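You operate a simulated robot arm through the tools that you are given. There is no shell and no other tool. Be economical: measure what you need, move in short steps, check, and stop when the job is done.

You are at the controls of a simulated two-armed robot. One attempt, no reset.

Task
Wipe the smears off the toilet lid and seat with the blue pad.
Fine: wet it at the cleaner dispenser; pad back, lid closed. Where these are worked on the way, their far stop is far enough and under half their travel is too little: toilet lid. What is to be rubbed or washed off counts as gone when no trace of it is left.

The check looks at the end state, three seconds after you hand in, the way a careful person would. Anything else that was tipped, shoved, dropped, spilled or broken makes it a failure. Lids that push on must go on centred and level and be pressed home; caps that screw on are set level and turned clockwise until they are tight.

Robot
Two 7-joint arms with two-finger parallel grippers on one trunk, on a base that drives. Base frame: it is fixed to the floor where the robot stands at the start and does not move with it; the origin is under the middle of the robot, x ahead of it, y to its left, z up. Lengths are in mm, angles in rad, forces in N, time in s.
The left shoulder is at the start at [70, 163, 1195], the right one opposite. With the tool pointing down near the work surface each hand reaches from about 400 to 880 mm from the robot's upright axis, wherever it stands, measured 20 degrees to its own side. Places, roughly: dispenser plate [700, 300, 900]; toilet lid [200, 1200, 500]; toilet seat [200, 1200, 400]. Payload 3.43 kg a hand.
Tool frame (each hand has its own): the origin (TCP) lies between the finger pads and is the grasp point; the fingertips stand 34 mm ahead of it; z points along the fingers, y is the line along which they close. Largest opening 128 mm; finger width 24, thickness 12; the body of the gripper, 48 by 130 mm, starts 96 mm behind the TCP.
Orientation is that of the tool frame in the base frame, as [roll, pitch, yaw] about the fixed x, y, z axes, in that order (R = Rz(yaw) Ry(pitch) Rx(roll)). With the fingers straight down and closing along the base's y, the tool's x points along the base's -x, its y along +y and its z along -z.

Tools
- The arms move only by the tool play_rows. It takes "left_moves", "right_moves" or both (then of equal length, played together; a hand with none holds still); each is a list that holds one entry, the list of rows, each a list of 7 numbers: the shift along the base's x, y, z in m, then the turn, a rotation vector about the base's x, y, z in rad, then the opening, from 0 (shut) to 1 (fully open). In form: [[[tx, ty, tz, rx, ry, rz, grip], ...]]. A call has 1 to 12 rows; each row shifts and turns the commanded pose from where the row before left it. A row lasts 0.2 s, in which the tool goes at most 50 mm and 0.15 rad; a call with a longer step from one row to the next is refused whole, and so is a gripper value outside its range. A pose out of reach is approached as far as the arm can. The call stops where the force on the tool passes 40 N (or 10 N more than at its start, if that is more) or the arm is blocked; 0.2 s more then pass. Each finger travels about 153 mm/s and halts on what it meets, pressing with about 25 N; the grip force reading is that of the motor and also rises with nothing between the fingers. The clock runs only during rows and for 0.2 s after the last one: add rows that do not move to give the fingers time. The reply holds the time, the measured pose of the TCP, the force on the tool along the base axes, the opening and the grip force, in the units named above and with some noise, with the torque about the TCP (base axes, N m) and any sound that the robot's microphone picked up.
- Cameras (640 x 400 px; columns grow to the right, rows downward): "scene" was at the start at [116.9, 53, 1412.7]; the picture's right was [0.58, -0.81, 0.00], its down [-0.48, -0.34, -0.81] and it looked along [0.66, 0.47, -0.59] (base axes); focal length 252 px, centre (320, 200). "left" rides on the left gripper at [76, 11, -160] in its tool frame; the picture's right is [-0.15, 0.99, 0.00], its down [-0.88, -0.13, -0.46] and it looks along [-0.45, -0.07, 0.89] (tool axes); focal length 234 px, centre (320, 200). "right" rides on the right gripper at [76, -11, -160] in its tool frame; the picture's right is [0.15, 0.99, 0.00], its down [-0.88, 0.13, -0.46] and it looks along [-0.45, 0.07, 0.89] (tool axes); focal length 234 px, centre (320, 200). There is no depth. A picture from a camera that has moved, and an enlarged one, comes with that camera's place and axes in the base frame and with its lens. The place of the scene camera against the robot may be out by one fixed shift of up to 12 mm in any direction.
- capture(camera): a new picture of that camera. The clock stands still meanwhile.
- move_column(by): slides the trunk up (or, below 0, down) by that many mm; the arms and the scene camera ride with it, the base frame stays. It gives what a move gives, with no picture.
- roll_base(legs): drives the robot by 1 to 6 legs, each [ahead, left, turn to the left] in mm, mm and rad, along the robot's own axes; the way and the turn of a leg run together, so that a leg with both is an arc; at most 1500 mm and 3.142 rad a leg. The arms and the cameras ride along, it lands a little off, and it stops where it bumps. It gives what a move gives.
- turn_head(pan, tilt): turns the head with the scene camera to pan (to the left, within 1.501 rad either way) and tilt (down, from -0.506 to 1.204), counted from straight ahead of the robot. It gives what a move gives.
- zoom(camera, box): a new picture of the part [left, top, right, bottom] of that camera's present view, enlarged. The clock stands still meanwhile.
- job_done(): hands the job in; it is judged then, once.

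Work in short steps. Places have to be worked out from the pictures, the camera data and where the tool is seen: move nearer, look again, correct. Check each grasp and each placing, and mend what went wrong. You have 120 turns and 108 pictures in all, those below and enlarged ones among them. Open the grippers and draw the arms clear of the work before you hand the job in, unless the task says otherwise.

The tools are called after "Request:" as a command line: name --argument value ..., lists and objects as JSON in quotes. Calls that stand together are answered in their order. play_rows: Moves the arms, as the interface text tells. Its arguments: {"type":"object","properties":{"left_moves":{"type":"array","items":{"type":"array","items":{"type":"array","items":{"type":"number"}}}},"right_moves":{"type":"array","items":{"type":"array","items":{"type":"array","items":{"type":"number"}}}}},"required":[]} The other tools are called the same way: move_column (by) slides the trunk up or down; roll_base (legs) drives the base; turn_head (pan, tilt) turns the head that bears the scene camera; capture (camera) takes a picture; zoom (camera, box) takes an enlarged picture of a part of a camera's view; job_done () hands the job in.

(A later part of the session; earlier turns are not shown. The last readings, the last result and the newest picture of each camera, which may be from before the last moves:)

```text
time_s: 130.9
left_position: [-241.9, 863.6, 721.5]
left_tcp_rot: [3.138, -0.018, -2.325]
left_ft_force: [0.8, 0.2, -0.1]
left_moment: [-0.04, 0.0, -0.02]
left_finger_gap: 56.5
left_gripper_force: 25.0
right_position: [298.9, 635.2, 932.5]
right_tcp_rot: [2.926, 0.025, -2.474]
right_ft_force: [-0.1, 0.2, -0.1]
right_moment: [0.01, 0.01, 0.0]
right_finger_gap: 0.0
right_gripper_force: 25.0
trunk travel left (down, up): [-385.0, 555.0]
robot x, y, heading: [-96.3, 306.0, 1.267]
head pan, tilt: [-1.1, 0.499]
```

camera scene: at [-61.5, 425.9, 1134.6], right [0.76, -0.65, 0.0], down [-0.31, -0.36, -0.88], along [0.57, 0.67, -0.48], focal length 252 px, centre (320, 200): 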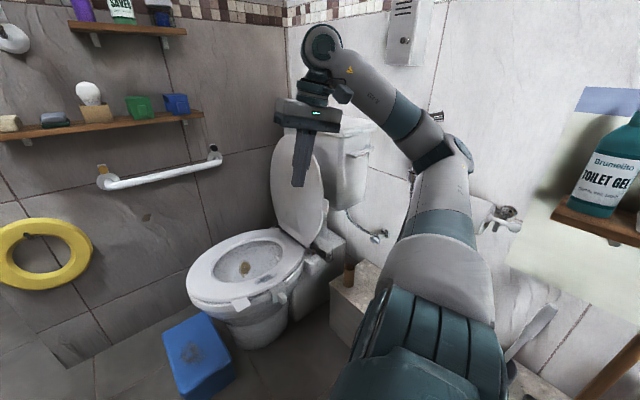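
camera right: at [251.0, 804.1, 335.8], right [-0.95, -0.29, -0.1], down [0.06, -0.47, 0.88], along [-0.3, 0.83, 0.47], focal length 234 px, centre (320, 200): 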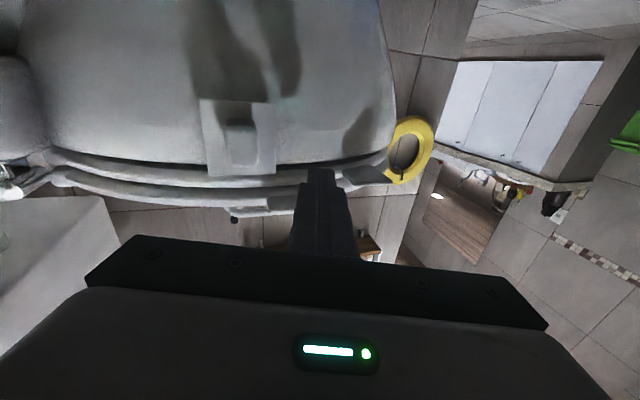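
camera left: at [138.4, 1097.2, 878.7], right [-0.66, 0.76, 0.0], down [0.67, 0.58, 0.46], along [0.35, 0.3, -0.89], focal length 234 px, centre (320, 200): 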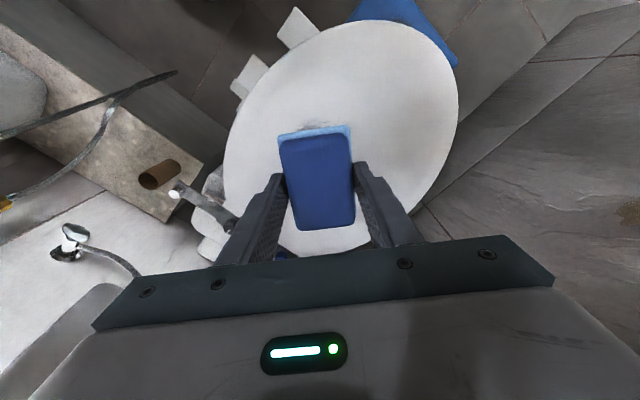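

Request:
roll_base --legs '[[289, 53, 0], [0, 0, -0.88]]'

Request:
turn_head --pan 0.75 --tilt 0.75

Request:
capture --camera "scene"

```text
time_s: 135.2
left_position: [275.2, 1067.4, 722.4]
left_tcp_rot: [3.14, -0.017, 3.079]
left_ft_force: [-0.5, 0.0, -0.6]
left_moment: [0.01, -0.02, -0.03]
left_finger_gap: 56.8
left_gripper_force: 25.2
right_position: [444.1, 505.9, 931.9]
right_tcp_rot: [2.928, 0.024, 2.93]
right_ft_force: [0.6, -0.2, -1.0]
right_moment: [0.02, 0.03, 0.02]
right_finger_gap: 0.2
right_gripper_force: 25.3
trunk travel left (down, up): [-385.0, 555.0]
robot x, y, heading: [-58.7, 596.8, 0.379]
head pan, tilt: [-1.1, 0.499]
```

```text
time_s: 137.0
left_position: [275.2, 1068.6, 721.2]
left_tcp_rot: [3.14, -0.017, 3.077]
left_ft_force: [0.3, -0.8, 0.1]
left_moment: [0.03, 0.01, 0.0]
left_finger_gap: 56.9
left_gripper_force: 24.2
right_position: [444.0, 506.6, 931.7]
right_tcp_rot: [2.929, 0.024, 2.931]
right_ft_force: [-0.7, 0.2, -0.6]
right_moment: [0.0, 0.0, 0.0]
right_finger_gap: 0.1
right_gripper_force: 25.2
trunk travel left (down, up): [-385.0, 555.0]
robot x, y, heading: [-62.2, 600.5, 0.381]
head pan, tilt: [0.75, 0.75]
```

```text
39 pictures are left
camera scene: at [17.8, 698.3, 1112.6], right [0.91, -0.42, 0.0], down [-0.29, -0.62, -0.73], along [0.31, 0.66, -0.68], focal length 252 px, centre (320, 200)
```

scene: 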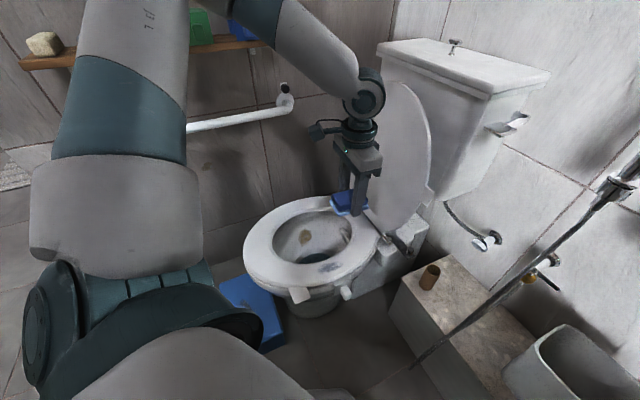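

Back exactly at the earlier working pose. I zoom on the seat to locate all smears.

Request:
zoom --camera "scene" --box '[235, 185, 395, 305]'

```text
3.33 times, centred on (315, 245) of scene
camera zoom: at [17.8, 698.3, 1112.6], right [0.91, -0.42, 0.0], down [-0.29, -0.62, -0.73], along [0.31, 0.66, -0.68], focal length 840 px, centre (337, 50)
```

zoom: 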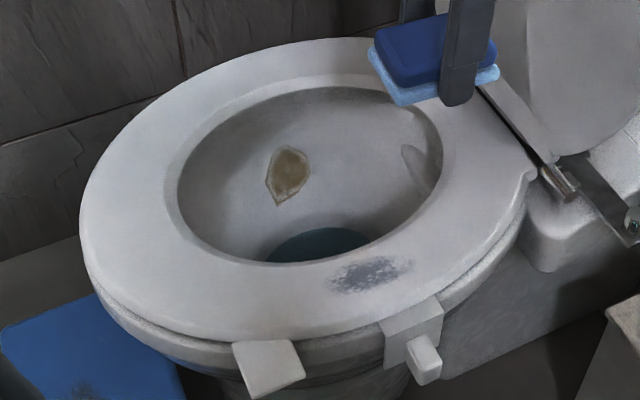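

The seat smear spans x 190–268, y 1050–1097. I descend over its centre to z≈505.

Request:
play_rows --left_moves '[[[-0.02, 0, -0.04, 0, -0.017, 0, 0.35], [-0.02, 0, -0.04, 0, 0, 0, 0.35], [-0.007, 0.002, -0.04, 0, 0, 0, 0.35], [0, 0, -0.04, 0, 0, 0, 0.35], [0, 0, -0.035, 0, 0, 0, 0.35], [0, 0, -0.02, 0, 0, 0, 0.35], [0, 0, 0, 0, 0, 0, 0.35]]]'

Request:
zoom --camera "scene" --box '[235, 185, 395, 305]'

```text
time_s: 138.6
left_position: [227.9, 1069.5, 506.6]
left_tcp_rot: [3.14, -0.001, 3.078]
left_ft_force: [-0.3, -0.5, 0.0]
left_moment: [0.01, 0.02, 0.02]
left_finger_gap: 56.8
left_gripper_force: 25.2
right_position: [444.6, 506.7, 932.4]
right_tcp_rot: [2.928, 0.026, 2.93]
right_ft_force: [0.2, 0.1, 0.9]
right_moment: [-0.02, 0.01, 0.02]
right_finger_gap: 0.2
right_gripper_force: 25.0
trunk travel left (down, up): [-385.0, 555.0]
robot x, y, heading: [-59.5, 605.8, 0.386]
head pan, tilt: [0.75, 0.75]
```

```text
3.33 times, centred on (315, 245) of scene
camera zoom: at [17.7, 698.2, 1112.7], right [0.91, -0.42, 0.0], down [-0.29, -0.62, -0.73], along [0.31, 0.66, -0.68], focal length 840 px, centre (337, 50)
```

zoom: 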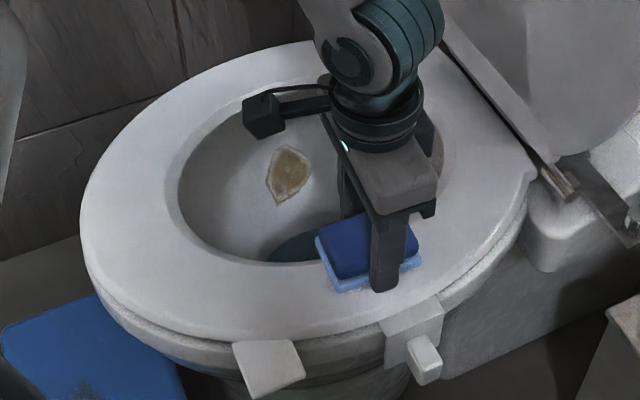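

Request:
play_rows --left_moves '[[[0, 0, -0.006, 0, 0, 0, 0.35], [0, 0, -0.004, 0, 0, 0, 0.35], [0, 0, -0.003, 0, 0, 0, 0.35], [0, 0, -0.002, 0, 0, 0, 0.35], [0, 0, -0.002, 0, 0, 0, 0.35], [0, 0, -0.002, 0, 0, 0, 0.35], [0, 0, -0.002, 0, 0, 0, 0.35], [0, 0, -0.002, 0, 0, 0, 0.35]]]'

```text
time_s: 140.4
left_position: [227.0, 1070.1, 483.9]
left_tcp_rot: [3.138, 0.001, 3.076]
left_ft_force: [0.5, -0.1, -0.8]
left_moment: [-0.01, 0.02, 0.01]
left_finger_gap: 56.7
left_gripper_force: 25.2
right_position: [443.5, 506.0, 932.0]
right_tcp_rot: [2.929, 0.026, 2.932]
right_ft_force: [-0.4, 0.2, 0.5]
right_moment: [0.01, 0.01, -0.01]
right_finger_gap: 0.0
right_gripper_force: 25.2
trunk travel left (down, up): [-385.0, 555.0]
robot x, y, heading: [-60.3, 601.1, 0.386]
head pan, tilt: [0.75, 0.75]
```

Request:
play_rows --left_moves '[[[0, 0, -0.002, 0, 0, 0, 0.35], [0, 0, -0.002, 0, 0, 0, 0.35], [0, 0, -0.0015, 0, 0, 0, 0.35], [0, 0, -0.0015, 0, 0, 0, 0.35], [0, 0, -0.0015, 0, 0, 0, 0.35], [0, 0, -0.0015, 0, 0, 0, 0.35]]]'

```text
time_s: 141.8
left_position: [227.5, 1070.2, 478.7]
left_tcp_rot: [3.139, 0.003, 3.075]
left_ft_force: [3.3, -5.3, 10.6]
left_moment: [-0.47, 0.02, 0.21]
left_finger_gap: 56.4
left_gripper_force: 25.1
left hand out of reach, approached as far as the arm can: row 5
right_position: [442.6, 504.5, 932.7]
right_tcp_rot: [2.928, 0.025, 2.929]
right_ft_force: [-0.7, 0.1, 0.1]
right_moment: [0.0, -0.03, 0.01]
right_finger_gap: 0.1
right_gripper_force: 24.9
trunk travel left (down, up): [-385.0, 555.0]
robot x, y, heading: [-61.6, 603.9, 0.385]
head pan, tilt: [0.75, 0.75]
```

Contact (~10 N). I rub with short slow strokes.

Request:
play_rows --left_moves '[[[-0.014, 0.003, 0, 0, 0, 0, 0.35], [-0.014, 0.003, 0, 0, 0, 0, 0.35], [0.014, 0, 0, 0, 0, 0, 0.35], [0.014, 0, 0, 0, 0, 0, 0.35], [0.012, 0, 0, 0, 0, 0, 0.35], [-0.014, -0.003, 0, 0, 0, 0, 0.35], [-0.014, -0.003, 0, 0, 0, 0, 0.35], [-0.012, 0, 0, 0, 0, 0, 0.35], [0.014, -0.003, 0, 0, 0, 0, 0.35], [0.014, 0, 0, 0, 0, 0, 0.35], [0.012, 0, 0, 0, 0, 0, 0.35]]]'

```text
time_s: 142.6
left_position: [205.3, 1076.2, 479.3]
left_tcp_rot: [3.14, 0.0, 3.073]
left_ft_force: [-5.9, 3.5, 27.2]
left_moment: [-0.82, 0.27, -0.5]
left_finger_gap: 56.8
left_gripper_force: 25.2
right_position: [442.6, 504.7, 933.1]
right_tcp_rot: [2.926, 0.026, 2.93]
right_ft_force: [0.2, 0.1, -0.2]
right_moment: [-0.02, 0.01, 0.01]
right_finger_gap: 0.3
right_gripper_force: 24.8
trunk travel left (down, up): [-385.0, 555.0]
robot x, y, heading: [-62.7, 601.2, 0.381]
head pan, tilt: [0.75, 0.75]
stopped in row 3 (left hand): the force on the tool passed its limit at 41 N (the readings are from after the stop); the commanded pose is now the measured one
```

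Slightly too much pressure; I ease 0.7 mm and keep rubbing.

Request:
play_rows --left_moves '[[[0, 0, 0.0007, 0, 0, 0, 0.35], [0.012, 0, 0, 0, 0, 0, 0.35], [0.012, -0.003, 0, 0, 0, 0, 0.35], [0.012, 0, 0, 0, 0, 0, 0.35], [-0.012, -0.003, 0, 0, 0, 0, 0.35], [-0.012, 0, 0, 0, 0, 0, 0.35], [-0.012, -0.003, 0, 0, 0, 0, 0.35], [0.012, 0, 0, 0, 0, 0, 0.35], [0.012, -0.003, 0, 0, 0, 0, 0.35], [0.012, 0, 0, 0, 0, 0, 0.35], [-0.012, 0, 0, 0, 0, 0, 0.35], [-0.012, 0.003, 0, 0, 0, 0, 0.35]]]'

```text
time_s: 143.1
left_position: [206.9, 1075.8, 478.7]
left_tcp_rot: [3.141, -0.008, 3.079]
left_ft_force: [-7.8, 2.9, 27.9]
left_moment: [-0.86, -0.07, -0.54]
left_finger_gap: 56.8
left_gripper_force: 24.6
right_position: [443.1, 506.5, 932.5]
right_tcp_rot: [2.926, 0.023, 2.932]
right_ft_force: [0.4, -0.3, -0.6]
right_moment: [0.01, 0.01, -0.01]
right_finger_gap: 0.0
right_gripper_force: 24.9
trunk travel left (down, up): [-385.0, 555.0]
robot x, y, heading: [-57.3, 601.7, 0.38]
head pan, tilt: [0.75, 0.75]
stopped in row 2 (left hand): the force on the tool passed its limit at 56 N (the readings are from after the stop); the commanded pose is now the measured one
```

Strokes toward +x dig in; I lift for the return and press only on the -x strokes.

Request:
play_rows --left_moves '[[[0, 0, 0.004, 0, 0, 0, 0.35], [0.02, -0.002, 0, 0, 0, 0, 0.35], [0.02, -0.002, 0, 0, 0, 0, 0.35], [0, 0, -0.0035, 0, 0, 0, 0.35], [-0.014, 0, 0, 0, 0, 0, 0.35], [-0.014, 0, 0, 0, 0, 0, 0.35], [-0.014, 0, 0, 0, 0, 0, 0.35], [0, 0, 0.004, 0, 0, 0, 0.35], [0.02, -0.004, 0, 0, 0, 0, 0.35], [0.02, -0.004, 0, 0, 0, 0, 0.35]]]'

Request:
zoom --camera "scene" --box '[235, 185, 395, 305]'

```text
time_s: 145.3
left_position: [244.3, 1065.6, 485.9]
left_tcp_rot: [-3.141, -0.012, 3.079]
left_ft_force: [-0.1, 0.2, -0.9]
left_moment: [0.03, 0.03, -0.01]
left_finger_gap: 56.8
left_gripper_force: 25.3
left hand out of reach, approached as far as the arm can: row 3
right_position: [445.0, 506.7, 932.5]
right_tcp_rot: [2.927, 0.024, 2.933]
right_ft_force: [0.7, -0.6, 0.2]
right_moment: [0.03, 0.01, -0.01]
right_finger_gap: 0.0
right_gripper_force: 24.9
trunk travel left (down, up): [-385.0, 555.0]
robot x, y, heading: [-59.4, 603.4, 0.388]
head pan, tilt: [0.75, 0.75]
```

```text
3.33 times, centred on (315, 245) of scene
camera zoom: at [17.9, 698.4, 1112.6], right [0.91, -0.42, 0.0], down [-0.29, -0.62, -0.73], along [0.31, 0.66, -0.68], focal length 840 px, centre (337, 50)
```

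zoom: 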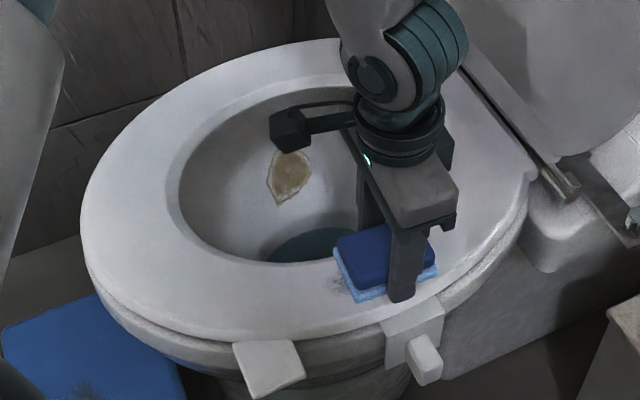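

Request:
play_rows --left_moves '[[[0, 0, -0.0045, 0, -0.01, 0, 0.35], [-0.004, 0, -0.002, 0, 0, 0, 0.35], [-0.014, 0, 0, 0, 0, 0, 0.35], [-0.014, 0.002, 0, 0, 0, 0, 0.35], [-0.014, 0.002, 0, 0, 0, 0, 0.35], [-0.012, 0.002, 0, 0, 0, 0, 0.35], [0, 0.01, 0, 0, 0, 0, 0.35], [0, -0.01, 0, 0, 0, 0, 0.35], [0, -0.01, 0, 0, 0, 0, 0.35]]]'

```text
time_s: 147.3
left_position: [184.8, 1061.9, 482.2]
left_tcp_rot: [3.141, -0.002, 3.078]
left_ft_force: [-0.1, 0.3, -0.6]
left_moment: [0.05, -0.01, 0.01]
left_finger_gap: 56.6
left_gripper_force: 25.2
left hand out of reach, approached as far as the arm can: row 1
right_position: [444.5, 505.5, 931.4]
right_tcp_rot: [2.927, 0.024, 2.932]
right_ft_force: [0.1, -0.8, 0.2]
right_moment: [0.0, 0.03, 0.0]
right_finger_gap: 0.0
right_gripper_force: 25.0
trunk travel left (down, up): [-385.0, 555.0]
robot x, y, heading: [-61.0, 601.8, 0.387]
head pan, tilt: [0.75, 0.75]
```

The remnant is at about [196, 1080], so I rub here with small y strokes.

Request:
play_rows --left_moves '[[[0.008, 0.01, -0.0015, 0, 0, 0, 0.35], [0, 0, -0.0015, 0, 0, 0, 0.35], [0, 0.008, -0.0003, 0, 0, 0, 0.35], [0, 0.008, 0, 0, 0, 0, 0.35], [0, -0.01, 0, 0, 0, 0, 0.35], [0, -0.01, 0, 0, 0, 0, 0.35], [-0.01, 0.01, 0, 0, 0, 0, 0.35], [0, 0.01, 0, 0, 0, 0, 0.35], [0, -0.01, 0, 0, 0, 0, 0.35], [0, -0.01, 0, 0, 0, 0, 0.35], [-0.006, 0.01, 0, 0, 0, 0, 0.35]]]'

Request:
play_rows --left_moves '[[[0, 0, 0.03, 0, 0, 0, 0.35], [-0.03, 0.02, 0.02, 0, 0, 0, 0.35], [-0.035, 0.03, 0.01, 0, 0, 0, 0.35], [-0.03, 0.035, 0, 0, 0, 0, 0.35]]]'

Request:
zoom --camera "scene" --box '[255, 215, 375, 305]'

```text
time_s: 149.7
left_position: [177.9, 1078.9, 479.6]
left_tcp_rot: [3.141, 0.0, 3.074]
left_ft_force: [1.2, -2.8, 4.6]
left_moment: [-0.26, -0.11, 0.05]
left_finger_gap: 56.9
left_gripper_force: 25.7
right_position: [443.6, 507.1, 932.1]
right_tcp_rot: [2.925, 0.024, 2.931]
right_ft_force: [-0.3, -0.2, -0.2]
right_moment: [-0.02, -0.04, 0.0]
right_finger_gap: 0.1
right_gripper_force: 25.1
trunk travel left (down, up): [-385.0, 555.0]
robot x, y, heading: [-58.6, 601.6, 0.383]
head pan, tilt: [0.75, 0.75]
```

```text
time_s: 150.7
left_position: [81.0, 1164.6, 538.2]
left_tcp_rot: [-3.141, 0.001, 3.077]
left_ft_force: [-0.2, -0.2, -1.0]
left_moment: [0.0, -0.03, -0.02]
left_finger_gap: 56.7
left_gripper_force: 25.1
right_position: [444.9, 506.6, 932.8]
right_tcp_rot: [2.928, 0.024, 2.932]
right_ft_force: [0.3, -0.1, -0.4]
right_moment: [-0.01, -0.01, -0.02]
right_finger_gap: 0.1
right_gripper_force: 24.8
trunk travel left (down, up): [-385.0, 555.0]
robot x, y, heading: [-57.1, 603.4, 0.385]
head pan, tilt: [0.75, 0.75]
```

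```text
4.44 times, centred on (315, 260) of scene
camera zoom: at [17.0, 699.0, 1112.7], right [0.91, -0.42, 0.0], down [-0.29, -0.62, -0.73], along [0.31, 0.66, -0.68], focal length 1120 px, centre (342, -67)
```

zoom: 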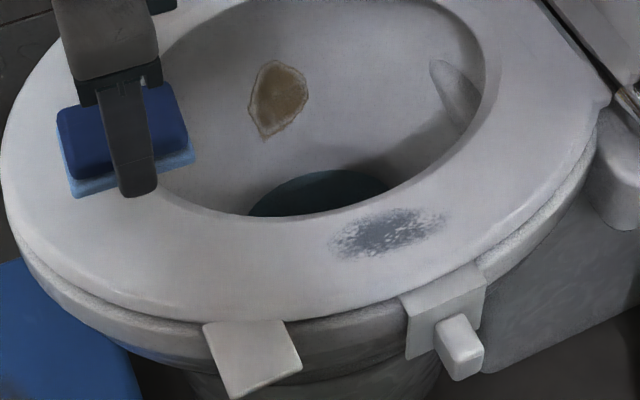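

The main smear at about [230, 1075] needs more rubbing. I turn the base 0.15 rad more right to gain reach margin and return over it.

Request:
roll_base --legs '[[0, 0, -0.15]]'

```text
time_s: 151.7
left_position: [163.5, 1137.4, 538.9]
left_tcp_rot: [3.14, -0.003, 2.929]
left_ft_force: [-0.2, -0.2, -0.5]
left_moment: [0.01, 0.02, 0.02]
left_finger_gap: 56.9
left_gripper_force: 24.9
right_position: [424.2, 432.4, 931.4]
right_tcp_rot: [2.929, 0.025, 2.782]
right_ft_force: [0.4, -0.1, 0.3]
right_moment: [0.05, -0.01, -0.02]
right_finger_gap: 0.0
right_gripper_force: 25.2
trunk travel left (down, up): [-385.0, 555.0]
robot x, y, heading: [-57.4, 600.3, 0.24]
head pan, tilt: [0.75, 0.75]
```

Request:
play_rows --left_moves '[[[0.034, -0.032, 0, 0, 0, 0, 0.35], [0.033, -0.032, 0, 0, 0, 0, 0.35], [0, 0, -0.03, 0, 0, 0, 0.35], [0, 0, -0.02, 0, 0, 0, 0.35], [0, 0, -0.007, 0, 0, 0, 0.35], [0, 0, 0, 0, 0, 0, 0.35]]]'

Request:
play_rows --left_moves '[[[0, 0, -0.0015, 0, 0, 0, 0.35], [0, 0, -0.001, 0, 0, 0, 0.35], [0, 0.008, 0, 0, 0, 0, 0.35], [0, -0.01, 0, 0, 0, 0, 0.35], [0, -0.008, 0, 0, 0, 0, 0.35], [0, 0.01, 0, 0, 0, 0, 0.35], [0, 0.008, 0, 0, 0, 0, 0.35], [0, -0.01, 0, 0, 0, 0, 0.35], [0, -0.008, 0, 0, 0, 0, 0.35], [0, 0.01, 0, 0, 0, 0, 0.35], [0, 0.008, 0, 0, 0, 0, 0.35]]]'

```text
time_s: 153.1
left_position: [231.8, 1074.3, 482.8]
left_tcp_rot: [3.14, -0.001, 2.928]
left_ft_force: [0.0, 0.2, -0.4]
left_moment: [-0.04, 0.0, -0.02]
left_finger_gap: 56.9
left_gripper_force: 25.2
right_position: [424.3, 433.6, 931.6]
right_tcp_rot: [2.928, 0.025, 2.783]
right_ft_force: [0.4, -0.2, -0.3]
right_moment: [0.01, 0.02, 0.0]
right_finger_gap: 0.0
right_gripper_force: 24.9
trunk travel left (down, up): [-385.0, 555.0]
robot x, y, heading: [-58.4, 604.0, 0.232]
head pan, tilt: [0.75, 0.75]
```

```text
time_s: 155.5
left_position: [230.0, 1081.0, 478.4]
left_tcp_rot: [3.141, -0.002, 2.927]
left_ft_force: [-0.8, -2.2, 1.7]
left_moment: [-0.11, 0.01, -0.04]
left_finger_gap: 56.7
left_gripper_force: 25.4
right_position: [423.7, 432.1, 933.1]
right_tcp_rot: [2.929, 0.024, 2.783]
right_ft_force: [-0.4, 0.4, 0.4]
right_moment: [0.0, 0.0, 0.04]
right_finger_gap: 0.0
right_gripper_force: 25.1
trunk travel left (down, up): [-385.0, 555.0]
robot x, y, heading: [-62.0, 601.8, 0.236]
head pan, tilt: [0.75, 0.75]
```

Light contact and no stop with y strokes. I add about 1 mm pressure and rub with y strokes while creeping in x.

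Request:
play_rows --left_moves '[[[0, 0, -0.001, 0, 0, 0, 0.35], [-0.006, -0.012, 0, 0, 0, 0, 0.35], [-0.006, -0.008, 0, 0, 0, 0, 0.35], [0, 0.012, 0, 0, 0, 0, 0.35], [0, 0.01, 0, 0, 0, 0, 0.35], [-0.006, -0.012, 0, 0, 0, 0, 0.35], [0, -0.01, 0, 0, 0, 0, 0.35], [0.006, 0.012, 0, 0, 0, 0, 0.35], [0.006, 0.01, 0, 0, 0, 0, 0.35], [0.006, -0.012, 0, 0, 0, 0, 0.35], [0, -0.01, 0, 0, 0, 0, 0.35], [0.006, 0.012, 0, 0, 0, 0, 0.35]]]'

Request:
play_rows --left_moves '[[[0.006, 0.01, 0, 0, 0, 0, 0.35], [0, -0.012, 0, 0, 0, 0, 0.35], [0, -0.01, 0, 0, 0, 0, 0.35], [-0.005, 0.012, 0, 0, 0, 0, 0.35], [-0.005, 0.01, 0, 0, 0, 0, 0.35], [-0.005, -0.012, 0, 0, 0, 0, 0.35], [-0.005, -0.01, 0, 0, 0, 0, 0.35], [-0.005, 0.012, 0, 0, 0, 0, 0.35], [-0.005, 0.01, 0, 0, 0, 0, 0.35], [-0.005, -0.012, 0, 0, 0, 0, 0.35], [0, -0.01, 0, 0, 0, 0, 0.35], [0, 0.012, 0, 0, 0, 0, 0.35]]]'

Request:
play_rows --left_moves '[[[0, 0, 0.03, 0, 0, 0, 0.35], [-0.03, 0.02, 0.02, 0, 0, 0, 0.35], [-0.035, 0.03, 0.01, 0, 0, 0, 0.35], [-0.03, 0.035, 0, 0, 0, 0, 0.35]]]'

Request:
turn_head --pan 0.9 --tilt 0.75

Request:
zoom --camera "scene" --box '[255, 215, 375, 305]'

```text
time_s: 156.3
left_position: [226.6, 1067.1, 480.2]
left_tcp_rot: [3.131, 0.007, 2.926]
left_ft_force: [-1.9, 1.7, 12.5]
left_moment: [-0.34, 0.32, -0.17]
left_finger_gap: 57.1
left_gripper_force: 24.5
right_position: [424.4, 432.9, 933.0]
right_tcp_rot: [2.926, 0.024, 2.781]
right_ft_force: [0.0, 0.2, 0.5]
right_moment: [-0.02, -0.02, 0.0]
right_finger_gap: 0.2
right_gripper_force: 24.4
trunk travel left (down, up): [-385.0, 555.0]
robot x, y, heading: [-61.3, 602.1, 0.231]
head pan, tilt: [0.75, 0.75]
stopped in row 3 (left hand): the force on the tool passed its limit at 45 N (the readings are from after the stop); the commanded pose is now the measured one
```

```text
time_s: 156.9
left_position: [231.8, 1076.0, 479.1]
left_tcp_rot: [3.118, 0.0, 2.931]
left_ft_force: [-5.1, 2.5, 17.0]
left_moment: [-0.57, 0.33, -0.21]
left_finger_gap: 56.9
left_gripper_force: 25.1
right_position: [424.5, 433.7, 931.7]
right_tcp_rot: [2.929, 0.024, 2.785]
right_ft_force: [0.4, 0.3, 0.1]
right_moment: [0.0, 0.02, -0.01]
right_finger_gap: 0.1
right_gripper_force: 25.0
trunk travel left (down, up): [-385.0, 555.0]
robot x, y, heading: [-59.9, 600.8, 0.233]
head pan, tilt: [0.75, 0.75]
stopped in row 3 (left hand): the force on the tool passed its limit at 51 N (the readings are from after the stop); the commanded pose is now the measured one
```

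```text
time_s: 157.9
left_position: [137.4, 1162.1, 539.1]
left_tcp_rot: [3.118, 0.002, 2.931]
left_ft_force: [-0.8, -0.3, 0.4]
left_moment: [0.01, 0.02, 0.02]
left_finger_gap: 56.8
left_gripper_force: 25.0
right_position: [424.3, 434.0, 932.8]
right_tcp_rot: [2.928, 0.025, 2.784]
right_ft_force: [-0.1, -1.1, 0.3]
right_moment: [0.0, -0.02, 0.0]
right_finger_gap: 0.0
right_gripper_force: 24.9
trunk travel left (down, up): [-385.0, 555.0]
robot x, y, heading: [-58.0, 602.8, 0.232]
head pan, tilt: [0.75, 0.75]
```

```text
time_s: 158.6
left_position: [137.5, 1163.0, 539.8]
left_tcp_rot: [3.118, -0.001, 2.931]
left_ft_force: [0.2, 0.5, 0.4]
left_moment: [0.01, 0.0, 0.01]
left_finger_gap: 56.8
left_gripper_force: 25.1
right_position: [423.3, 434.4, 933.1]
right_tcp_rot: [2.929, 0.025, 2.784]
right_ft_force: [1.1, 0.7, 0.2]
right_moment: [0.0, -0.01, -0.03]
right_finger_gap: 0.0
right_gripper_force: 25.1
trunk travel left (down, up): [-385.0, 555.0]
robot x, y, heading: [-60.4, 602.4, 0.235]
head pan, tilt: [0.901, 0.75]
```

```text
4.44 times, centred on (315, 260) of scene
camera zoom: at [19.6, 692.5, 1112.6], right [0.91, -0.42, 0.0], down [-0.29, -0.62, -0.73], along [0.31, 0.66, -0.68], focal length 1120 px, centre (342, -67)
```

zoom: 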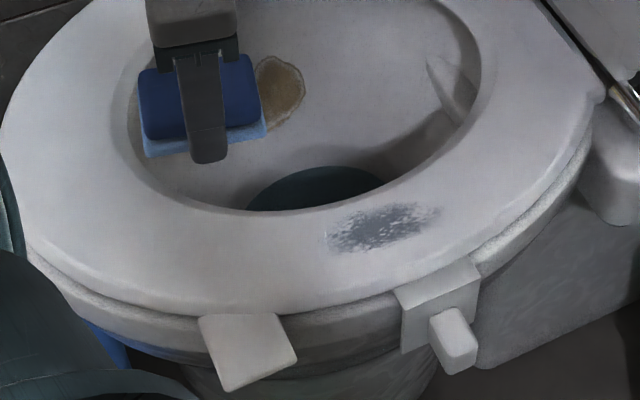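

It is fading slowly; it needs longer strokes at light pressure. I re-level the tool, return, and stroke along x with pressure creeping in gradually.

Request:
play_rows --left_moves '[[[0.034, -0.03, 0, -0.0225, 0.005, 0, 0.35], [0.034, -0.03, 0, 0, 0, 0, 0.35], [0.034, -0.028, 0, 0, 0, 0, 0.35], [0, 0, -0.03, 0, 0, 0, 0.35], [0, 0, -0.02, 0, 0, 0, 0.35], [0, 0, -0.008, 0, 0, 0, 0.35], [0, 0, 0, 0, 0, 0, 0.35]]]'

Request:
play_rows --left_moves '[[[0, 0, -0.001, 0, 0, 0, 0.35], [-0.015, 0, -0.0005, 0, 0, 0, 0.35], [-0.015, 0, -0.0003, 0, 0, 0, 0.35], [0.015, 0, -0.0003, 0, 0, 0, 0.35], [0.015, 0, -0.0002, 0, 0, 0, 0.35], [-0.015, 0, -0.0002, 0, 0, 0, 0.35], [-0.015, 0, -0.0002, 0, 0, 0, 0.35], [0.015, 0, -0.0002, 0, 0, 0, 0.35], [0.015, 0, -0.0002, 0, 0, 0, 0.35], [-0.015, 0, -0.0002, 0, 0, 0, 0.35], [-0.015, 0, 0, 0, 0, 0, 0.35], [0.015, 0, 0, 0, 0, 0, 0.35]]]'

```text
time_s: 160.2
left_position: [239.9, 1071.7, 480.8]
left_tcp_rot: [3.141, 0.0, 2.931]
left_ft_force: [-0.3, -0.9, 0.1]
left_moment: [-0.02, 0.01, -0.03]
left_finger_gap: 56.7
left_gripper_force: 24.7
right_position: [425.4, 435.2, 931.1]
right_tcp_rot: [2.927, 0.025, 2.783]
right_ft_force: [0.0, -0.4, 0.0]
right_moment: [-0.03, 0.0, 0.02]
right_finger_gap: 0.0
right_gripper_force: 25.0
trunk travel left (down, up): [-385.0, 555.0]
robot x, y, heading: [-62.2, 605.0, 0.235]
head pan, tilt: [0.901, 0.75]
```

```text
time_s: 162.0
left_position: [213.8, 1071.5, 478.9]
left_tcp_rot: [3.14, -0.008, 2.93]
left_ft_force: [-7.2, 4.2, 30.7]
left_moment: [-0.93, 0.12, -0.43]
left_finger_gap: 56.8
left_gripper_force: 25.4
right_position: [423.7, 432.4, 931.4]
right_tcp_rot: [2.927, 0.022, 2.786]
right_ft_force: [1.3, -0.2, 0.6]
right_moment: [0.01, 0.02, -0.03]
right_finger_gap: 0.0
right_gripper_force: 25.1
trunk travel left (down, up): [-385.0, 555.0]
robot x, y, heading: [-64.1, 600.7, 0.238]
head pan, tilt: [0.901, 0.75]
stopped in row 8 (left hand): the force on the tool passed its limit at 46 N (the readings are from after the stop); the commanded pose is now the measured one
```

Request:
play_rows --left_moves '[[[-0.01, 0, 0.0016, 0, 0.008, 0, 0.35], [0.015, 0, 0, 0, 0, 0, 0.35], [0.015, 0, 0, 0, 0, 0, 0.35], [0.012, 0, 0, 0, 0, 0, 0.35], [-0.015, 0, -0.0004, 0, 0, 0, 0.35], [-0.015, 0, 0, 0, 0, 0, 0.35], [-0.012, 0, 0, 0, 0, 0, 0.35], [0.015, 0, 0, 0, 0, 0, 0.35], [0.015, 0, 0, 0, 0, 0, 0.35], [0.012, 0, 0, 0, 0, 0, 0.35], [-0.015, 0, -0.0003, 0, 0, 0, 0.35], [-0.015, 0, 0, 0, 0, 0, 0.35]]]'

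Request:
play_rows --left_moves '[[[0.01, 0, 0.0003, 0, 0, 0, 0.35], [0.015, 0.002, 0, 0, 0, 0, 0.35], [-0.015, 0.002, 0, 0, 0, 0, 0.35], [-0.015, 0.002, 0, 0, 0, 0, 0.35], [-0.012, 0, 0, 0, 0, 0, 0.35], [0.015, 0, 0, 0, 0, 0, 0.35], [0.015, 0, 0, 0, 0, 0, 0.35], [0.012, -0.002, 0, 0, 0, 0, 0.35], [-0.015, -0.002, -0.0003, 0, 0, 0, 0.35], [-0.015, -0.002, 0, 0, 0, 0, 0.35], [-0.015, 0, 0, 0, 0, 0, 0.35]]]'

Request:
zoom --camera "scene" --box '[255, 215, 375, 305]'

```text
time_s: 164.6
left_position: [217.8, 1071.5, 478.4]
left_tcp_rot: [3.142, -0.014, 2.93]
left_ft_force: [9.8, 1.7, 23.5]
left_moment: [-0.54, -0.49, 0.28]
left_finger_gap: 56.7
left_gripper_force: 25.2
right_position: [424.7, 434.3, 932.5]
right_tcp_rot: [2.927, 0.024, 2.783]
right_ft_force: [1.0, 0.2, 0.3]
right_moment: [0.0, -0.04, 0.0]
right_finger_gap: 0.0
right_gripper_force: 25.4
trunk travel left (down, up): [-385.0, 555.0]
robot x, y, heading: [-58.7, 602.1, 0.235]
head pan, tilt: [0.901, 0.75]
```

```text
time_s: 167.0
left_position: [197.9, 1071.7, 479.7]
left_tcp_rot: [3.141, -0.014, 2.93]
left_ft_force: [10.0, 0.8, 23.7]
left_moment: [-0.33, -0.53, 0.28]
left_finger_gap: 56.7
left_gripper_force: 25.1
right_position: [424.7, 433.2, 931.6]
right_tcp_rot: [2.927, 0.023, 2.785]
right_ft_force: [0.3, -0.6, 0.3]
right_moment: [0.01, -0.01, -0.02]
right_finger_gap: 0.2
right_gripper_force: 25.2
trunk travel left (down, up): [-385.0, 555.0]
robot x, y, heading: [-60.0, 603.5, 0.233]
head pan, tilt: [0.901, 0.75]
```

```text
4.44 times, centred on (315, 260) of scene
camera zoom: at [19.2, 691.2, 1113.0], right [0.91, -0.42, 0.0], down [-0.29, -0.62, -0.73], along [0.31, 0.66, -0.68], focal length 1120 px, centre (342, -67)
```

zoom: 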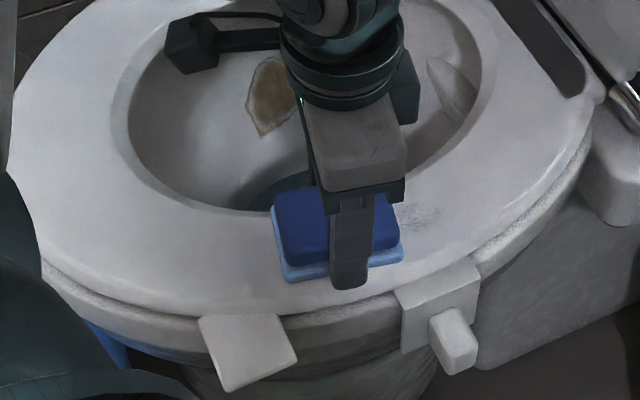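

Steady contact and most of it is nearly gone; a faint bit remains at the right. I continue with strokes reaching farther right.

Request:
play_rows --left_moves '[[[0.015, 0, 0.0003, 0, 0, 0, 0.35], [0.015, 0, 0, 0, 0, 0, 0.35], [0.015, 0, 0, 0, 0, 0, 0.35], [0.014, 0.001, 0, 0, 0, 0, 0.35], [-0.015, 0, -0.0002, 0, 0, 0, 0.35], [-0.015, 0.002, 0, 0, 0, 0, 0.35], [-0.012, 0, 0, 0, 0, 0, 0.35], [0.015, 0, 0, 0, 0, 0, 0.35], [0.015, 0, 0, 0, 0, 0, 0.35], [0.012, 0, 0, 0, 0, 0, 0.35], [-0.015, 0, 0, 0, 0, 0, 0.35], [-0.015, 0, 0, 0, 0, 0, 0.35]]]'

Request:
play_rows --left_moves '[[[0.015, 0, 0, 0, 0, 0, 0.35], [0.015, 0.002, 0, 0, 0, 0, 0.35], [-0.015, 0, 0, 0, 0, 0, 0.35], [-0.015, 0.002, 0, 0, 0, 0, 0.35], [-0.015, 0, 0, 0, 0, 0, 0.35], [0.015, 0, 0, 0, 0, 0, 0.35], [0.015, 0, 0, 0, 0, 0, 0.35], [0.015, -0.002, 0, 0, 0, 0, 0.35], [-0.015, -0.002, 0, 0, 0, 0, 0.35], [-0.015, -0.002, 0, 0, 0, 0, 0.35], [-0.015, 0, 0, 0, 0, 0, 0.35]]]'

Request:
play_rows --left_moves '[[[0, 0, 0.03, 0, 0, 0, 0.35], [-0.03, 0.02, 0.02, 0, 0, 0, 0.35], [-0.035, 0.03, 0.01, 0, 0, 0, 0.35], [-0.03, 0.035, 0, 0, 0, 0, 0.35]]]'

Request:
zoom --camera "scene" --box '[255, 215, 375, 305]'

```text
time_s: 167.4
left_position: [210.6, 1072.0, 479.3]
left_tcp_rot: [-3.141, -0.022, 2.935]
left_ft_force: [-1.9, -0.1, 21.1]
left_moment: [0.54, -0.31, -0.04]
left_finger_gap: 56.9
left_gripper_force: 25.0
right_position: [423.9, 432.9, 932.2]
right_tcp_rot: [2.926, 0.024, 2.786]
right_ft_force: [0.1, 0.3, -0.2]
right_moment: [-0.02, 0.02, 0.03]
right_finger_gap: 0.1
right_gripper_force: 25.2
trunk travel left (down, up): [-385.0, 555.0]
robot x, y, heading: [-60.5, 605.1, 0.24]
head pan, tilt: [0.901, 0.75]
stopped in row 2 (left hand): the force on the tool passed its limit at 70 N (the readings are from after the stop); the commanded pose is now the measured one
```

```text
time_s: 168.8
left_position: [199.1, 1076.3, 478.4]
left_tcp_rot: [-3.141, -0.03, 2.937]
left_ft_force: [-5.8, 0.5, 29.0]
left_moment: [0.5, -0.5, -0.09]
left_finger_gap: 56.5
left_gripper_force: 25.4
right_position: [424.5, 434.4, 932.8]
right_tcp_rot: [2.924, 0.023, 2.786]
right_ft_force: [0.2, 0.1, 0.8]
right_moment: [-0.03, 0.01, -0.02]
right_finger_gap: 0.0
right_gripper_force: 25.2
trunk travel left (down, up): [-385.0, 555.0]
robot x, y, heading: [-62.2, 605.2, 0.243]
head pan, tilt: [0.901, 0.75]
stopped in row 6 (left hand): the force on the tool passed its limit at 43 N (the readings are from after the stop); the commanded pose is now the measured one
```

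```text
time_s: 169.8
left_position: [104.1, 1161.4, 537.6]
left_tcp_rot: [-3.138, -0.03, 2.937]
left_ft_force: [-0.2, 0.7, -0.9]
left_moment: [-0.01, -0.01, 0.02]
left_finger_gap: 56.9
left_gripper_force: 25.2
right_position: [424.5, 434.9, 932.2]
right_tcp_rot: [2.928, 0.027, 2.786]
right_ft_force: [0.0, 0.8, -0.8]
right_moment: [0.03, 0.03, -0.01]
right_finger_gap: 0.0
right_gripper_force: 25.4
trunk travel left (down, up): [-385.0, 555.0]
robot x, y, heading: [-55.9, 606.9, 0.235]
head pan, tilt: [0.901, 0.75]
```

```text
4.44 times, centred on (315, 260) of scene
camera zoom: at [18.9, 692.8, 1112.6], right [0.91, -0.42, 0.0], down [-0.29, -0.62, -0.73], along [0.31, 0.66, -0.68], focal length 1120 px, centre (342, -67)
```

zoom: 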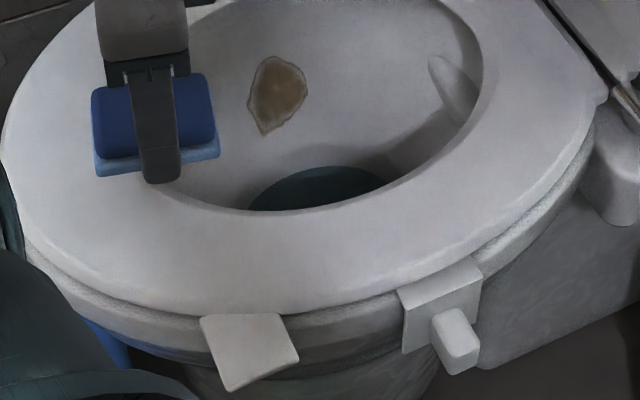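

The seat is clean too. Now to close the lid. I raise the left hand, turn the base back left in two stages with the left hand tucked, and go to the lid-handling position.

Request:
play_rows --left_moves '[[[0, 0, 0.045, 0, 0, 0, 0.35], [0, 0, 0.045, 0, 0, 0, 0.35], [0, 0, 0.045, 0, 0, 0, 0.35], [0, 0, 0.045, 0, 0, 0, 0.35]]]'

Request:
roll_base --legs '[[0, 0, 0.9]]'

Request:
play_rows --left_moves '[[[0.044, 0.017, 0, 0, 0, 0, 0.35], [0.044, 0.017, 0, 0, 0, 0, 0.35], [0.044, 0.017, 0, 0, 0, 0, 0.35], [0.044, 0.017, 0, 0, 0, 0, 0.35], [0.044, 0.017, 0, 0, 0, 0, 0.35], [0.044, 0.017, 0, 0, 0, 0, 0.35]]]'

Request:
roll_base --legs '[[0, 0, 0.83], [-261, 48, 0]]'

```text
time_s: 170.8
left_position: [104.2, 1161.7, 718.7]
left_tcp_rot: [-3.136, -0.031, 2.937]
left_ft_force: [0.2, -0.1, 0.6]
left_moment: [-0.01, 0.01, 0.03]
left_finger_gap: 56.6
left_gripper_force: 25.5
right_position: [424.8, 434.3, 932.3]
right_tcp_rot: [2.924, 0.025, 2.787]
right_ft_force: [-0.3, -0.2, 0.1]
right_moment: [0.01, 0.0, -0.04]
right_finger_gap: 0.0
right_gripper_force: 25.2
trunk travel left (down, up): [-385.0, 555.0]
robot x, y, heading: [-61.4, 603.0, 0.239]
head pan, tilt: [0.901, 0.75]
```

```text
time_s: 173.5
left_position: [-392.1, 1080.1, 717.3]
left_tcp_rot: [-3.138, -0.029, -2.452]
left_ft_force: [-0.8, -0.2, 0.6]
left_moment: [0.02, 0.01, 0.01]
left_finger_gap: 56.8
left_gripper_force: 24.4
right_position: [372.9, 876.9, 931.3]
right_tcp_rot: [2.93, 0.024, -2.602]
right_ft_force: [0.0, -0.1, 0.1]
right_moment: [-0.01, -0.03, 0.0]
right_finger_gap: 0.2
right_gripper_force: 24.9
trunk travel left (down, up): [-385.0, 555.0]
robot x, y, heading: [-56.5, 601.4, 1.139]
head pan, tilt: [0.901, 0.75]
```

```text
time_s: 174.9
left_position: [-126.8, 1182.9, 716.7]
left_tcp_rot: [-3.137, -0.03, -2.449]
left_ft_force: [0.7, -0.2, 0.6]
left_moment: [0.0, -0.01, 0.02]
left_finger_gap: 56.9
left_gripper_force: 24.9
right_position: [375.7, 877.8, 931.8]
right_tcp_rot: [2.927, 0.023, -2.601]
right_ft_force: [0.8, -0.2, -0.2]
right_moment: [-0.03, 0.01, 0.03]
right_finger_gap: 0.0
right_gripper_force: 24.3
trunk travel left (down, up): [-385.0, 555.0]
robot x, y, heading: [-57.5, 602.1, 1.134]
head pan, tilt: [0.901, 0.75]
```

```text
time_s: 178.9
left_position: [-477.4, 684.7, 716.9]
left_tcp_rot: [-3.138, -0.029, -1.62]
left_ft_force: [0.1, -1.2, 0.5]
left_moment: [0.05, 0.01, 0.03]
left_finger_gap: 57.0
left_gripper_force: 24.4
right_position: [87.8, 846.8, 932.2]
right_tcp_rot: [2.926, 0.026, -1.772]
right_ft_force: [0.5, -0.7, -0.1]
right_moment: [0.02, 0.03, -0.01]
right_finger_gap: 0.1
right_gripper_force: 25.1
trunk travel left (down, up): [-385.0, 555.0]
robot x, y, heading: [-4.6, 341.5, 1.966]
head pan, tilt: [0.901, 0.75]
```

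I move the right hand outward to its side while levelling it, then tip the tool forward.

Request:
play_rows --right_moves '[[[0.042, 0.02, 0, 0.035, -0.083, 0, 0], [0.042, 0.02, 0, 0.034, -0.083, 0, 0], [0.042, 0.02, 0, 0, 0, 0, 0], [0.042, 0.02, 0, 0, 0, 0, 0], [0, 0, 0, 0.129, 0.0538, 0, 0], [0, 0, 0, 0.129, 0.0538, 0, 0], [0, 0, 0, 0.129, 0.0538, 0, 0], [0, 0, 0, 0.129, 0.0538, 0, 0]]]'

Request:
play_rows --right_moves '[[[0, 0, 0, 0.129, 0.0538, 0, 0], [0, 0, 0, 0.129, 0.0538, 0, 0], [0, 0, 0, 0.129, 0.0538, 0, 0], [0, 0, 0, 0.129, 0.0538, 0, 0], [0, 0, 0, 0.129, 0.0538, 0, 0], [0, 0, 0, 0.129, 0.0538, 0, 0], [0, 0, 0, 0.129, 0.0538, 0, 0]]]'

Request:
turn_head --pan -0.6 --tilt 0.65

Request:
capture --camera "scene"

```text
time_s: 180.8
left_position: [-477.8, 685.2, 717.0]
left_tcp_rot: [-3.138, -0.031, -1.62]
left_ft_force: [0.4, 0.3, -0.7]
left_moment: [-0.04, 0.01, 0.0]
left_finger_gap: 56.8
left_gripper_force: 24.9
right_position: [256.3, 928.3, 931.0]
right_tcp_rot: [2.72, 0.576, -1.888]
right_ft_force: [1.1, -0.4, 0.5]
right_moment: [-0.02, 0.03, 0.01]
right_finger_gap: 0.0
right_gripper_force: 25.4
trunk travel left (down, up): [-385.0, 555.0]
robot x, y, heading: [-1.0, 342.2, 1.963]
head pan, tilt: [0.901, 0.75]
```

```text
time_s: 182.3
left_position: [-477.2, 683.3, 717.2]
left_tcp_rot: [-3.136, -0.031, -1.622]
left_ft_force: [-0.3, -0.6, -0.3]
left_moment: [0.02, -0.03, 0.0]
left_finger_gap: 56.6
left_gripper_force: 25.0
right_position: [284.9, 971.2, 949.0]
right_tcp_rot: [1.377, 0.984, -2.926]
right_ft_force: [-1.5, -0.5, -0.1]
right_moment: [0.01, -0.03, 0.0]
right_finger_gap: 0.0
right_gripper_force: 24.8
right hand out of reach, approached as far as the arm can: row 3, 4, 5, 6, 7
trunk travel left (down, up): [-385.0, 555.0]
robot x, y, heading: [-3.6, 341.7, 1.972]
head pan, tilt: [0.901, 0.75]
```

```text
time_s: 183.9
left_position: [-478.8, 683.4, 716.7]
left_tcp_rot: [-3.139, -0.031, -1.619]
left_ft_force: [1.2, -0.3, 0.7]
left_moment: [0.0, 0.03, 0.0]
left_finger_gap: 56.8
left_gripper_force: 25.4
right_position: [284.8, 971.6, 948.3]
right_tcp_rot: [1.381, 0.982, -2.918]
right_ft_force: [-0.3, -0.5, -0.4]
right_moment: [-0.01, -0.01, 0.0]
right_finger_gap: 0.0
right_gripper_force: 25.0
trunk travel left (down, up): [-385.0, 555.0]
robot x, y, heading: [-1.8, 343.3, 1.962]
head pan, tilt: [-0.6, 0.649]
```

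```text
31 pictures are left
camera scene: at [-10.3, 476.9, 1121.2], right [0.98, -0.2, 0.0], down [-0.12, -0.59, -0.8], along [0.16, 0.78, -0.6], focal length 252 px, centre (320, 200)
```

scene: 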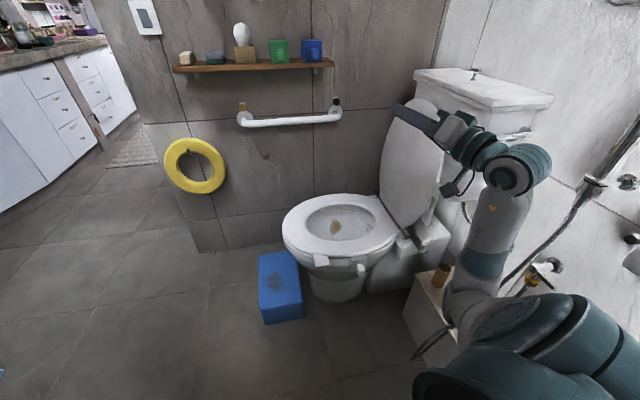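

The tool points forward but is rolled about 33°. I roll it upright, lower the trunk 110 mm, and move to the near side of the open lid's tab.

Request:
play_rows --right_moves '[[[0, -0.01, 0, 0.054, -0.134, -0.015, 0.1], [0, -0.01, 0, 0.054, -0.134, -0.015, 0.2], [0.02, -0.01, 0, 0.054, -0.134, -0.015, 0.3], [0.02, -0.01, 0, 0.054, -0.134, -0.015, 0.35]]]'

Request:
move_column --by -110

Request:
play_rows --right_moves '[[[0.03, -0.005, -0.03, 0, 0, 0, 0.35], [0.03, 0, -0.03, 0, 0, 0, 0.35], [0.03, 0, -0.03, 0, 0, 0, 0.35], [0.03, 0, -0.03, 0, 0, 0, 0.35], [0.02, 0, -0.03, 0, 0, 0, 0.35], [0, 0, 0, 0, 0, 0, 0.35]]]'

Request:
zoom --camera "scene" --box '[340, 20, 560, 220]'

```text
time_s: 184.9
left_position: [-478.1, 683.5, 717.6]
left_tcp_rot: [-3.139, -0.031, -1.617]
left_ft_force: [0.5, 0.1, -0.1]
left_moment: [0.01, 0.03, 0.01]
left_finger_gap: 57.2
left_gripper_force: 25.0
right_position: [334.4, 942.6, 949.2]
right_tcp_rot: [-0.024, 1.464, 1.93]
right_ft_force: [0.3, -0.2, -0.2]
right_moment: [-0.02, 0.01, 0.01]
right_finger_gap: 44.9
right_gripper_force: 0.1
right hand out of reach, approached as far as the arm can: row 1, 2
trunk travel left (down, up): [-385.0, 555.0]
robot x, y, heading: [-3.9, 344.9, 1.965]
head pan, tilt: [-0.6, 0.649]
```

```text
time_s: 186.4
left_position: [-476.3, 683.9, 607.2]
left_tcp_rot: [-3.139, -0.027, -1.618]
left_ft_force: [0.1, -1.0, -1.6]
left_moment: [0.03, -0.04, 0.03]
left_finger_gap: 57.0
left_gripper_force: 24.9
right_position: [335.9, 943.1, 837.9]
right_tcp_rot: [0.027, 1.463, 1.98]
right_ft_force: [0.3, -0.3, 0.5]
right_moment: [0.0, 0.01, -0.05]
right_finger_gap: 45.1
right_gripper_force: 0.0
trunk travel left (down, up): [-275.0, 665.0]
robot x, y, heading: [-4.0, 342.5, 1.965]
head pan, tilt: [-0.6, 0.649]
```

```text
time_s: 187.8
left_position: [-478.2, 683.9, 606.8]
left_tcp_rot: [-3.138, -0.029, -1.62]
left_ft_force: [-0.4, 1.2, -0.2]
left_moment: [-0.02, -0.01, 0.01]
left_finger_gap: 56.9
left_gripper_force: 24.9
right_position: [413.8, 949.5, 747.7]
right_tcp_rot: [0.006, 1.462, 1.945]
right_ft_force: [0.4, -0.1, -0.3]
right_moment: [0.03, -0.01, 0.0]
right_finger_gap: 44.7
right_gripper_force: 0.0
right hand out of reach, approached as far as the arm can: row 3, 4, 5
trunk travel left (down, up): [-275.0, 665.0]
robot x, y, heading: [-3.4, 341.9, 1.965]
head pan, tilt: [-0.6, 0.649]
```

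```text
2.00 times, centred on (450, 120) of scene
camera zoom: at [-10.2, 476.9, 1011.3], right [0.98, -0.21, 0.0], down [-0.12, -0.59, -0.8], along [0.16, 0.78, -0.6], focal length 504 px, centre (60, 360)
```

zoom: 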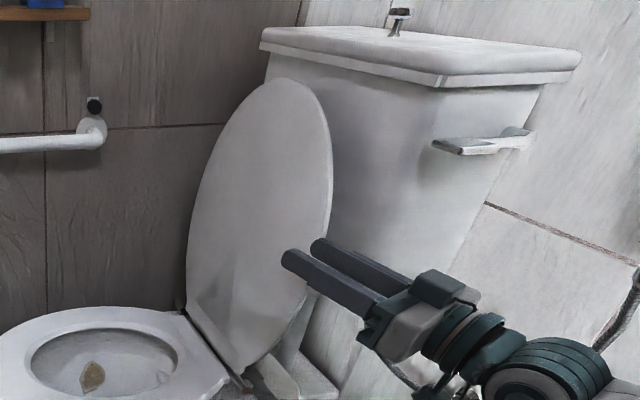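

The lid stands barely past vertical, with its tab near [450, 1015, 680]. I yaw the tool a bit to the right as I move on toward x≈462, z≈676.

Request:
play_rows --right_moves '[[[0.01, -0.005, -0.01, -0.05, -0.02, -0.1, 0.35], [0.015, 0, -0.02, -0.05, -0.02, -0.1, 0.35], [0.02, 0, -0.02, 0, 0, -0.05, 0.35], [0.01, 0, -0.02, 0, 0, 0, 0.35], [0, 0, 0, 0, 0, 0, 0.35]]]'

```text
time_s: 189.0
left_position: [-476.6, 683.8, 607.6]
left_tcp_rot: [-3.139, -0.03, -1.619]
left_ft_force: [0.3, 0.1, 0.0]
left_moment: [0.0, -0.04, 0.01]
left_finger_gap: 56.8
left_gripper_force: 25.3
right_position: [470.1, 944.1, 677.8]
right_tcp_rot: [-1.601, 1.559, 0.104]
right_ft_force: [0.1, 0.5, -0.6]
right_moment: [0.0, 0.0, 0.0]
right_finger_gap: 44.9
right_gripper_force: 0.1
trunk travel left (down, up): [-275.0, 665.0]
robot x, y, heading: [-2.9, 345.0, 1.963]
head pan, tilt: [-0.6, 0.649]
```

Good reach now. I look at how the fingers line up with the tab.

Request:
zoom --camera "scene" --box '[440, 90, 540, 170]'

Request:
capture --camera "right"

```text
5.00 times, centred on (490, 130) of scene
camera zoom: at [-10.2, 476.8, 1011.2], right [0.98, -0.2, 0.0], down [-0.12, -0.59, -0.8], along [0.16, 0.78, -0.6], focal length 1260 px, centre (-530, 550)
```

zoom: 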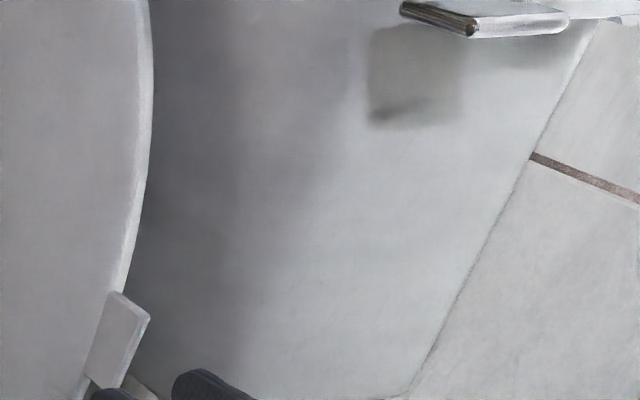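

```text
28 pictures are left
camera right: at [503.6, 787.7, 602.4], right [-0.98, -0.13, -0.16], down [-0.08, -0.47, 0.88], along [-0.19, 0.87, 0.45], focal length 234 px, centre (320, 200)
```

right: 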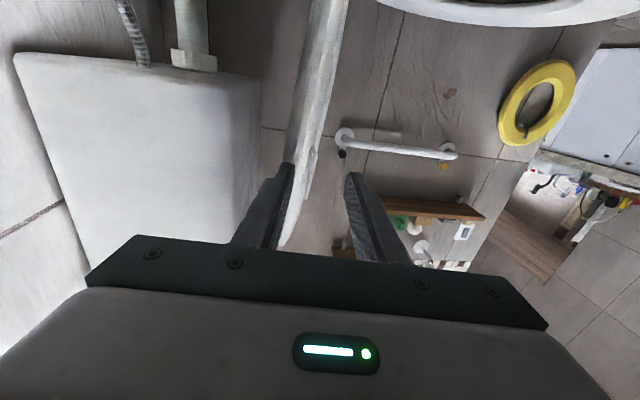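

The lid edge and its tab (≈[465, 1015, 687]) lie between the fingers. I advance +y so the fingers straddle the tab.

Request:
play_rows --right_moves '[[[0, 0.014, 0.004, 0, 0, 0, 0.35], [0, 0.014, 0.002, 0, 0, 0, 0.35], [0, 0.012, 0, 0, 0, 0, 0.35], [0, 0, 0, 0, 0, 0, 0.35]]]'

Request:
zoom --camera "scene" --box '[400, 60, 540, 200]'

```text
time_s: 190.0
left_position: [-477.4, 684.9, 607.8]
left_tcp_rot: [-3.138, -0.03, -1.62]
left_ft_force: [-0.2, -0.4, 0.3]
left_moment: [0.0, -0.03, 0.0]
left_finger_gap: 56.8
left_gripper_force: 24.6
right_position: [469.9, 985.3, 684.5]
right_tcp_rot: [-1.581, 1.558, 0.121]
right_ft_force: [0.2, -0.4, 0.3]
right_moment: [0.03, 0.02, -0.02]
right_finger_gap: 44.9
right_gripper_force: 0.1
trunk travel left (down, up): [-275.0, 665.0]
robot x, y, heading: [-3.4, 344.4, 1.967]
head pan, tilt: [-0.6, 0.649]
```

```text
2.86 times, centred on (470, 130) of scene
camera zoom: at [-10.2, 476.8, 1011.2], right [0.98, -0.21, 0.0], down [-0.12, -0.59, -0.8], along [0.16, 0.78, -0.6], focal length 720 px, centre (-109, 400)
```

zoom: 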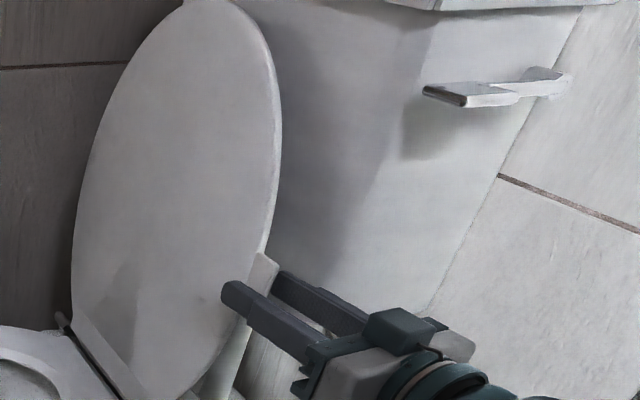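

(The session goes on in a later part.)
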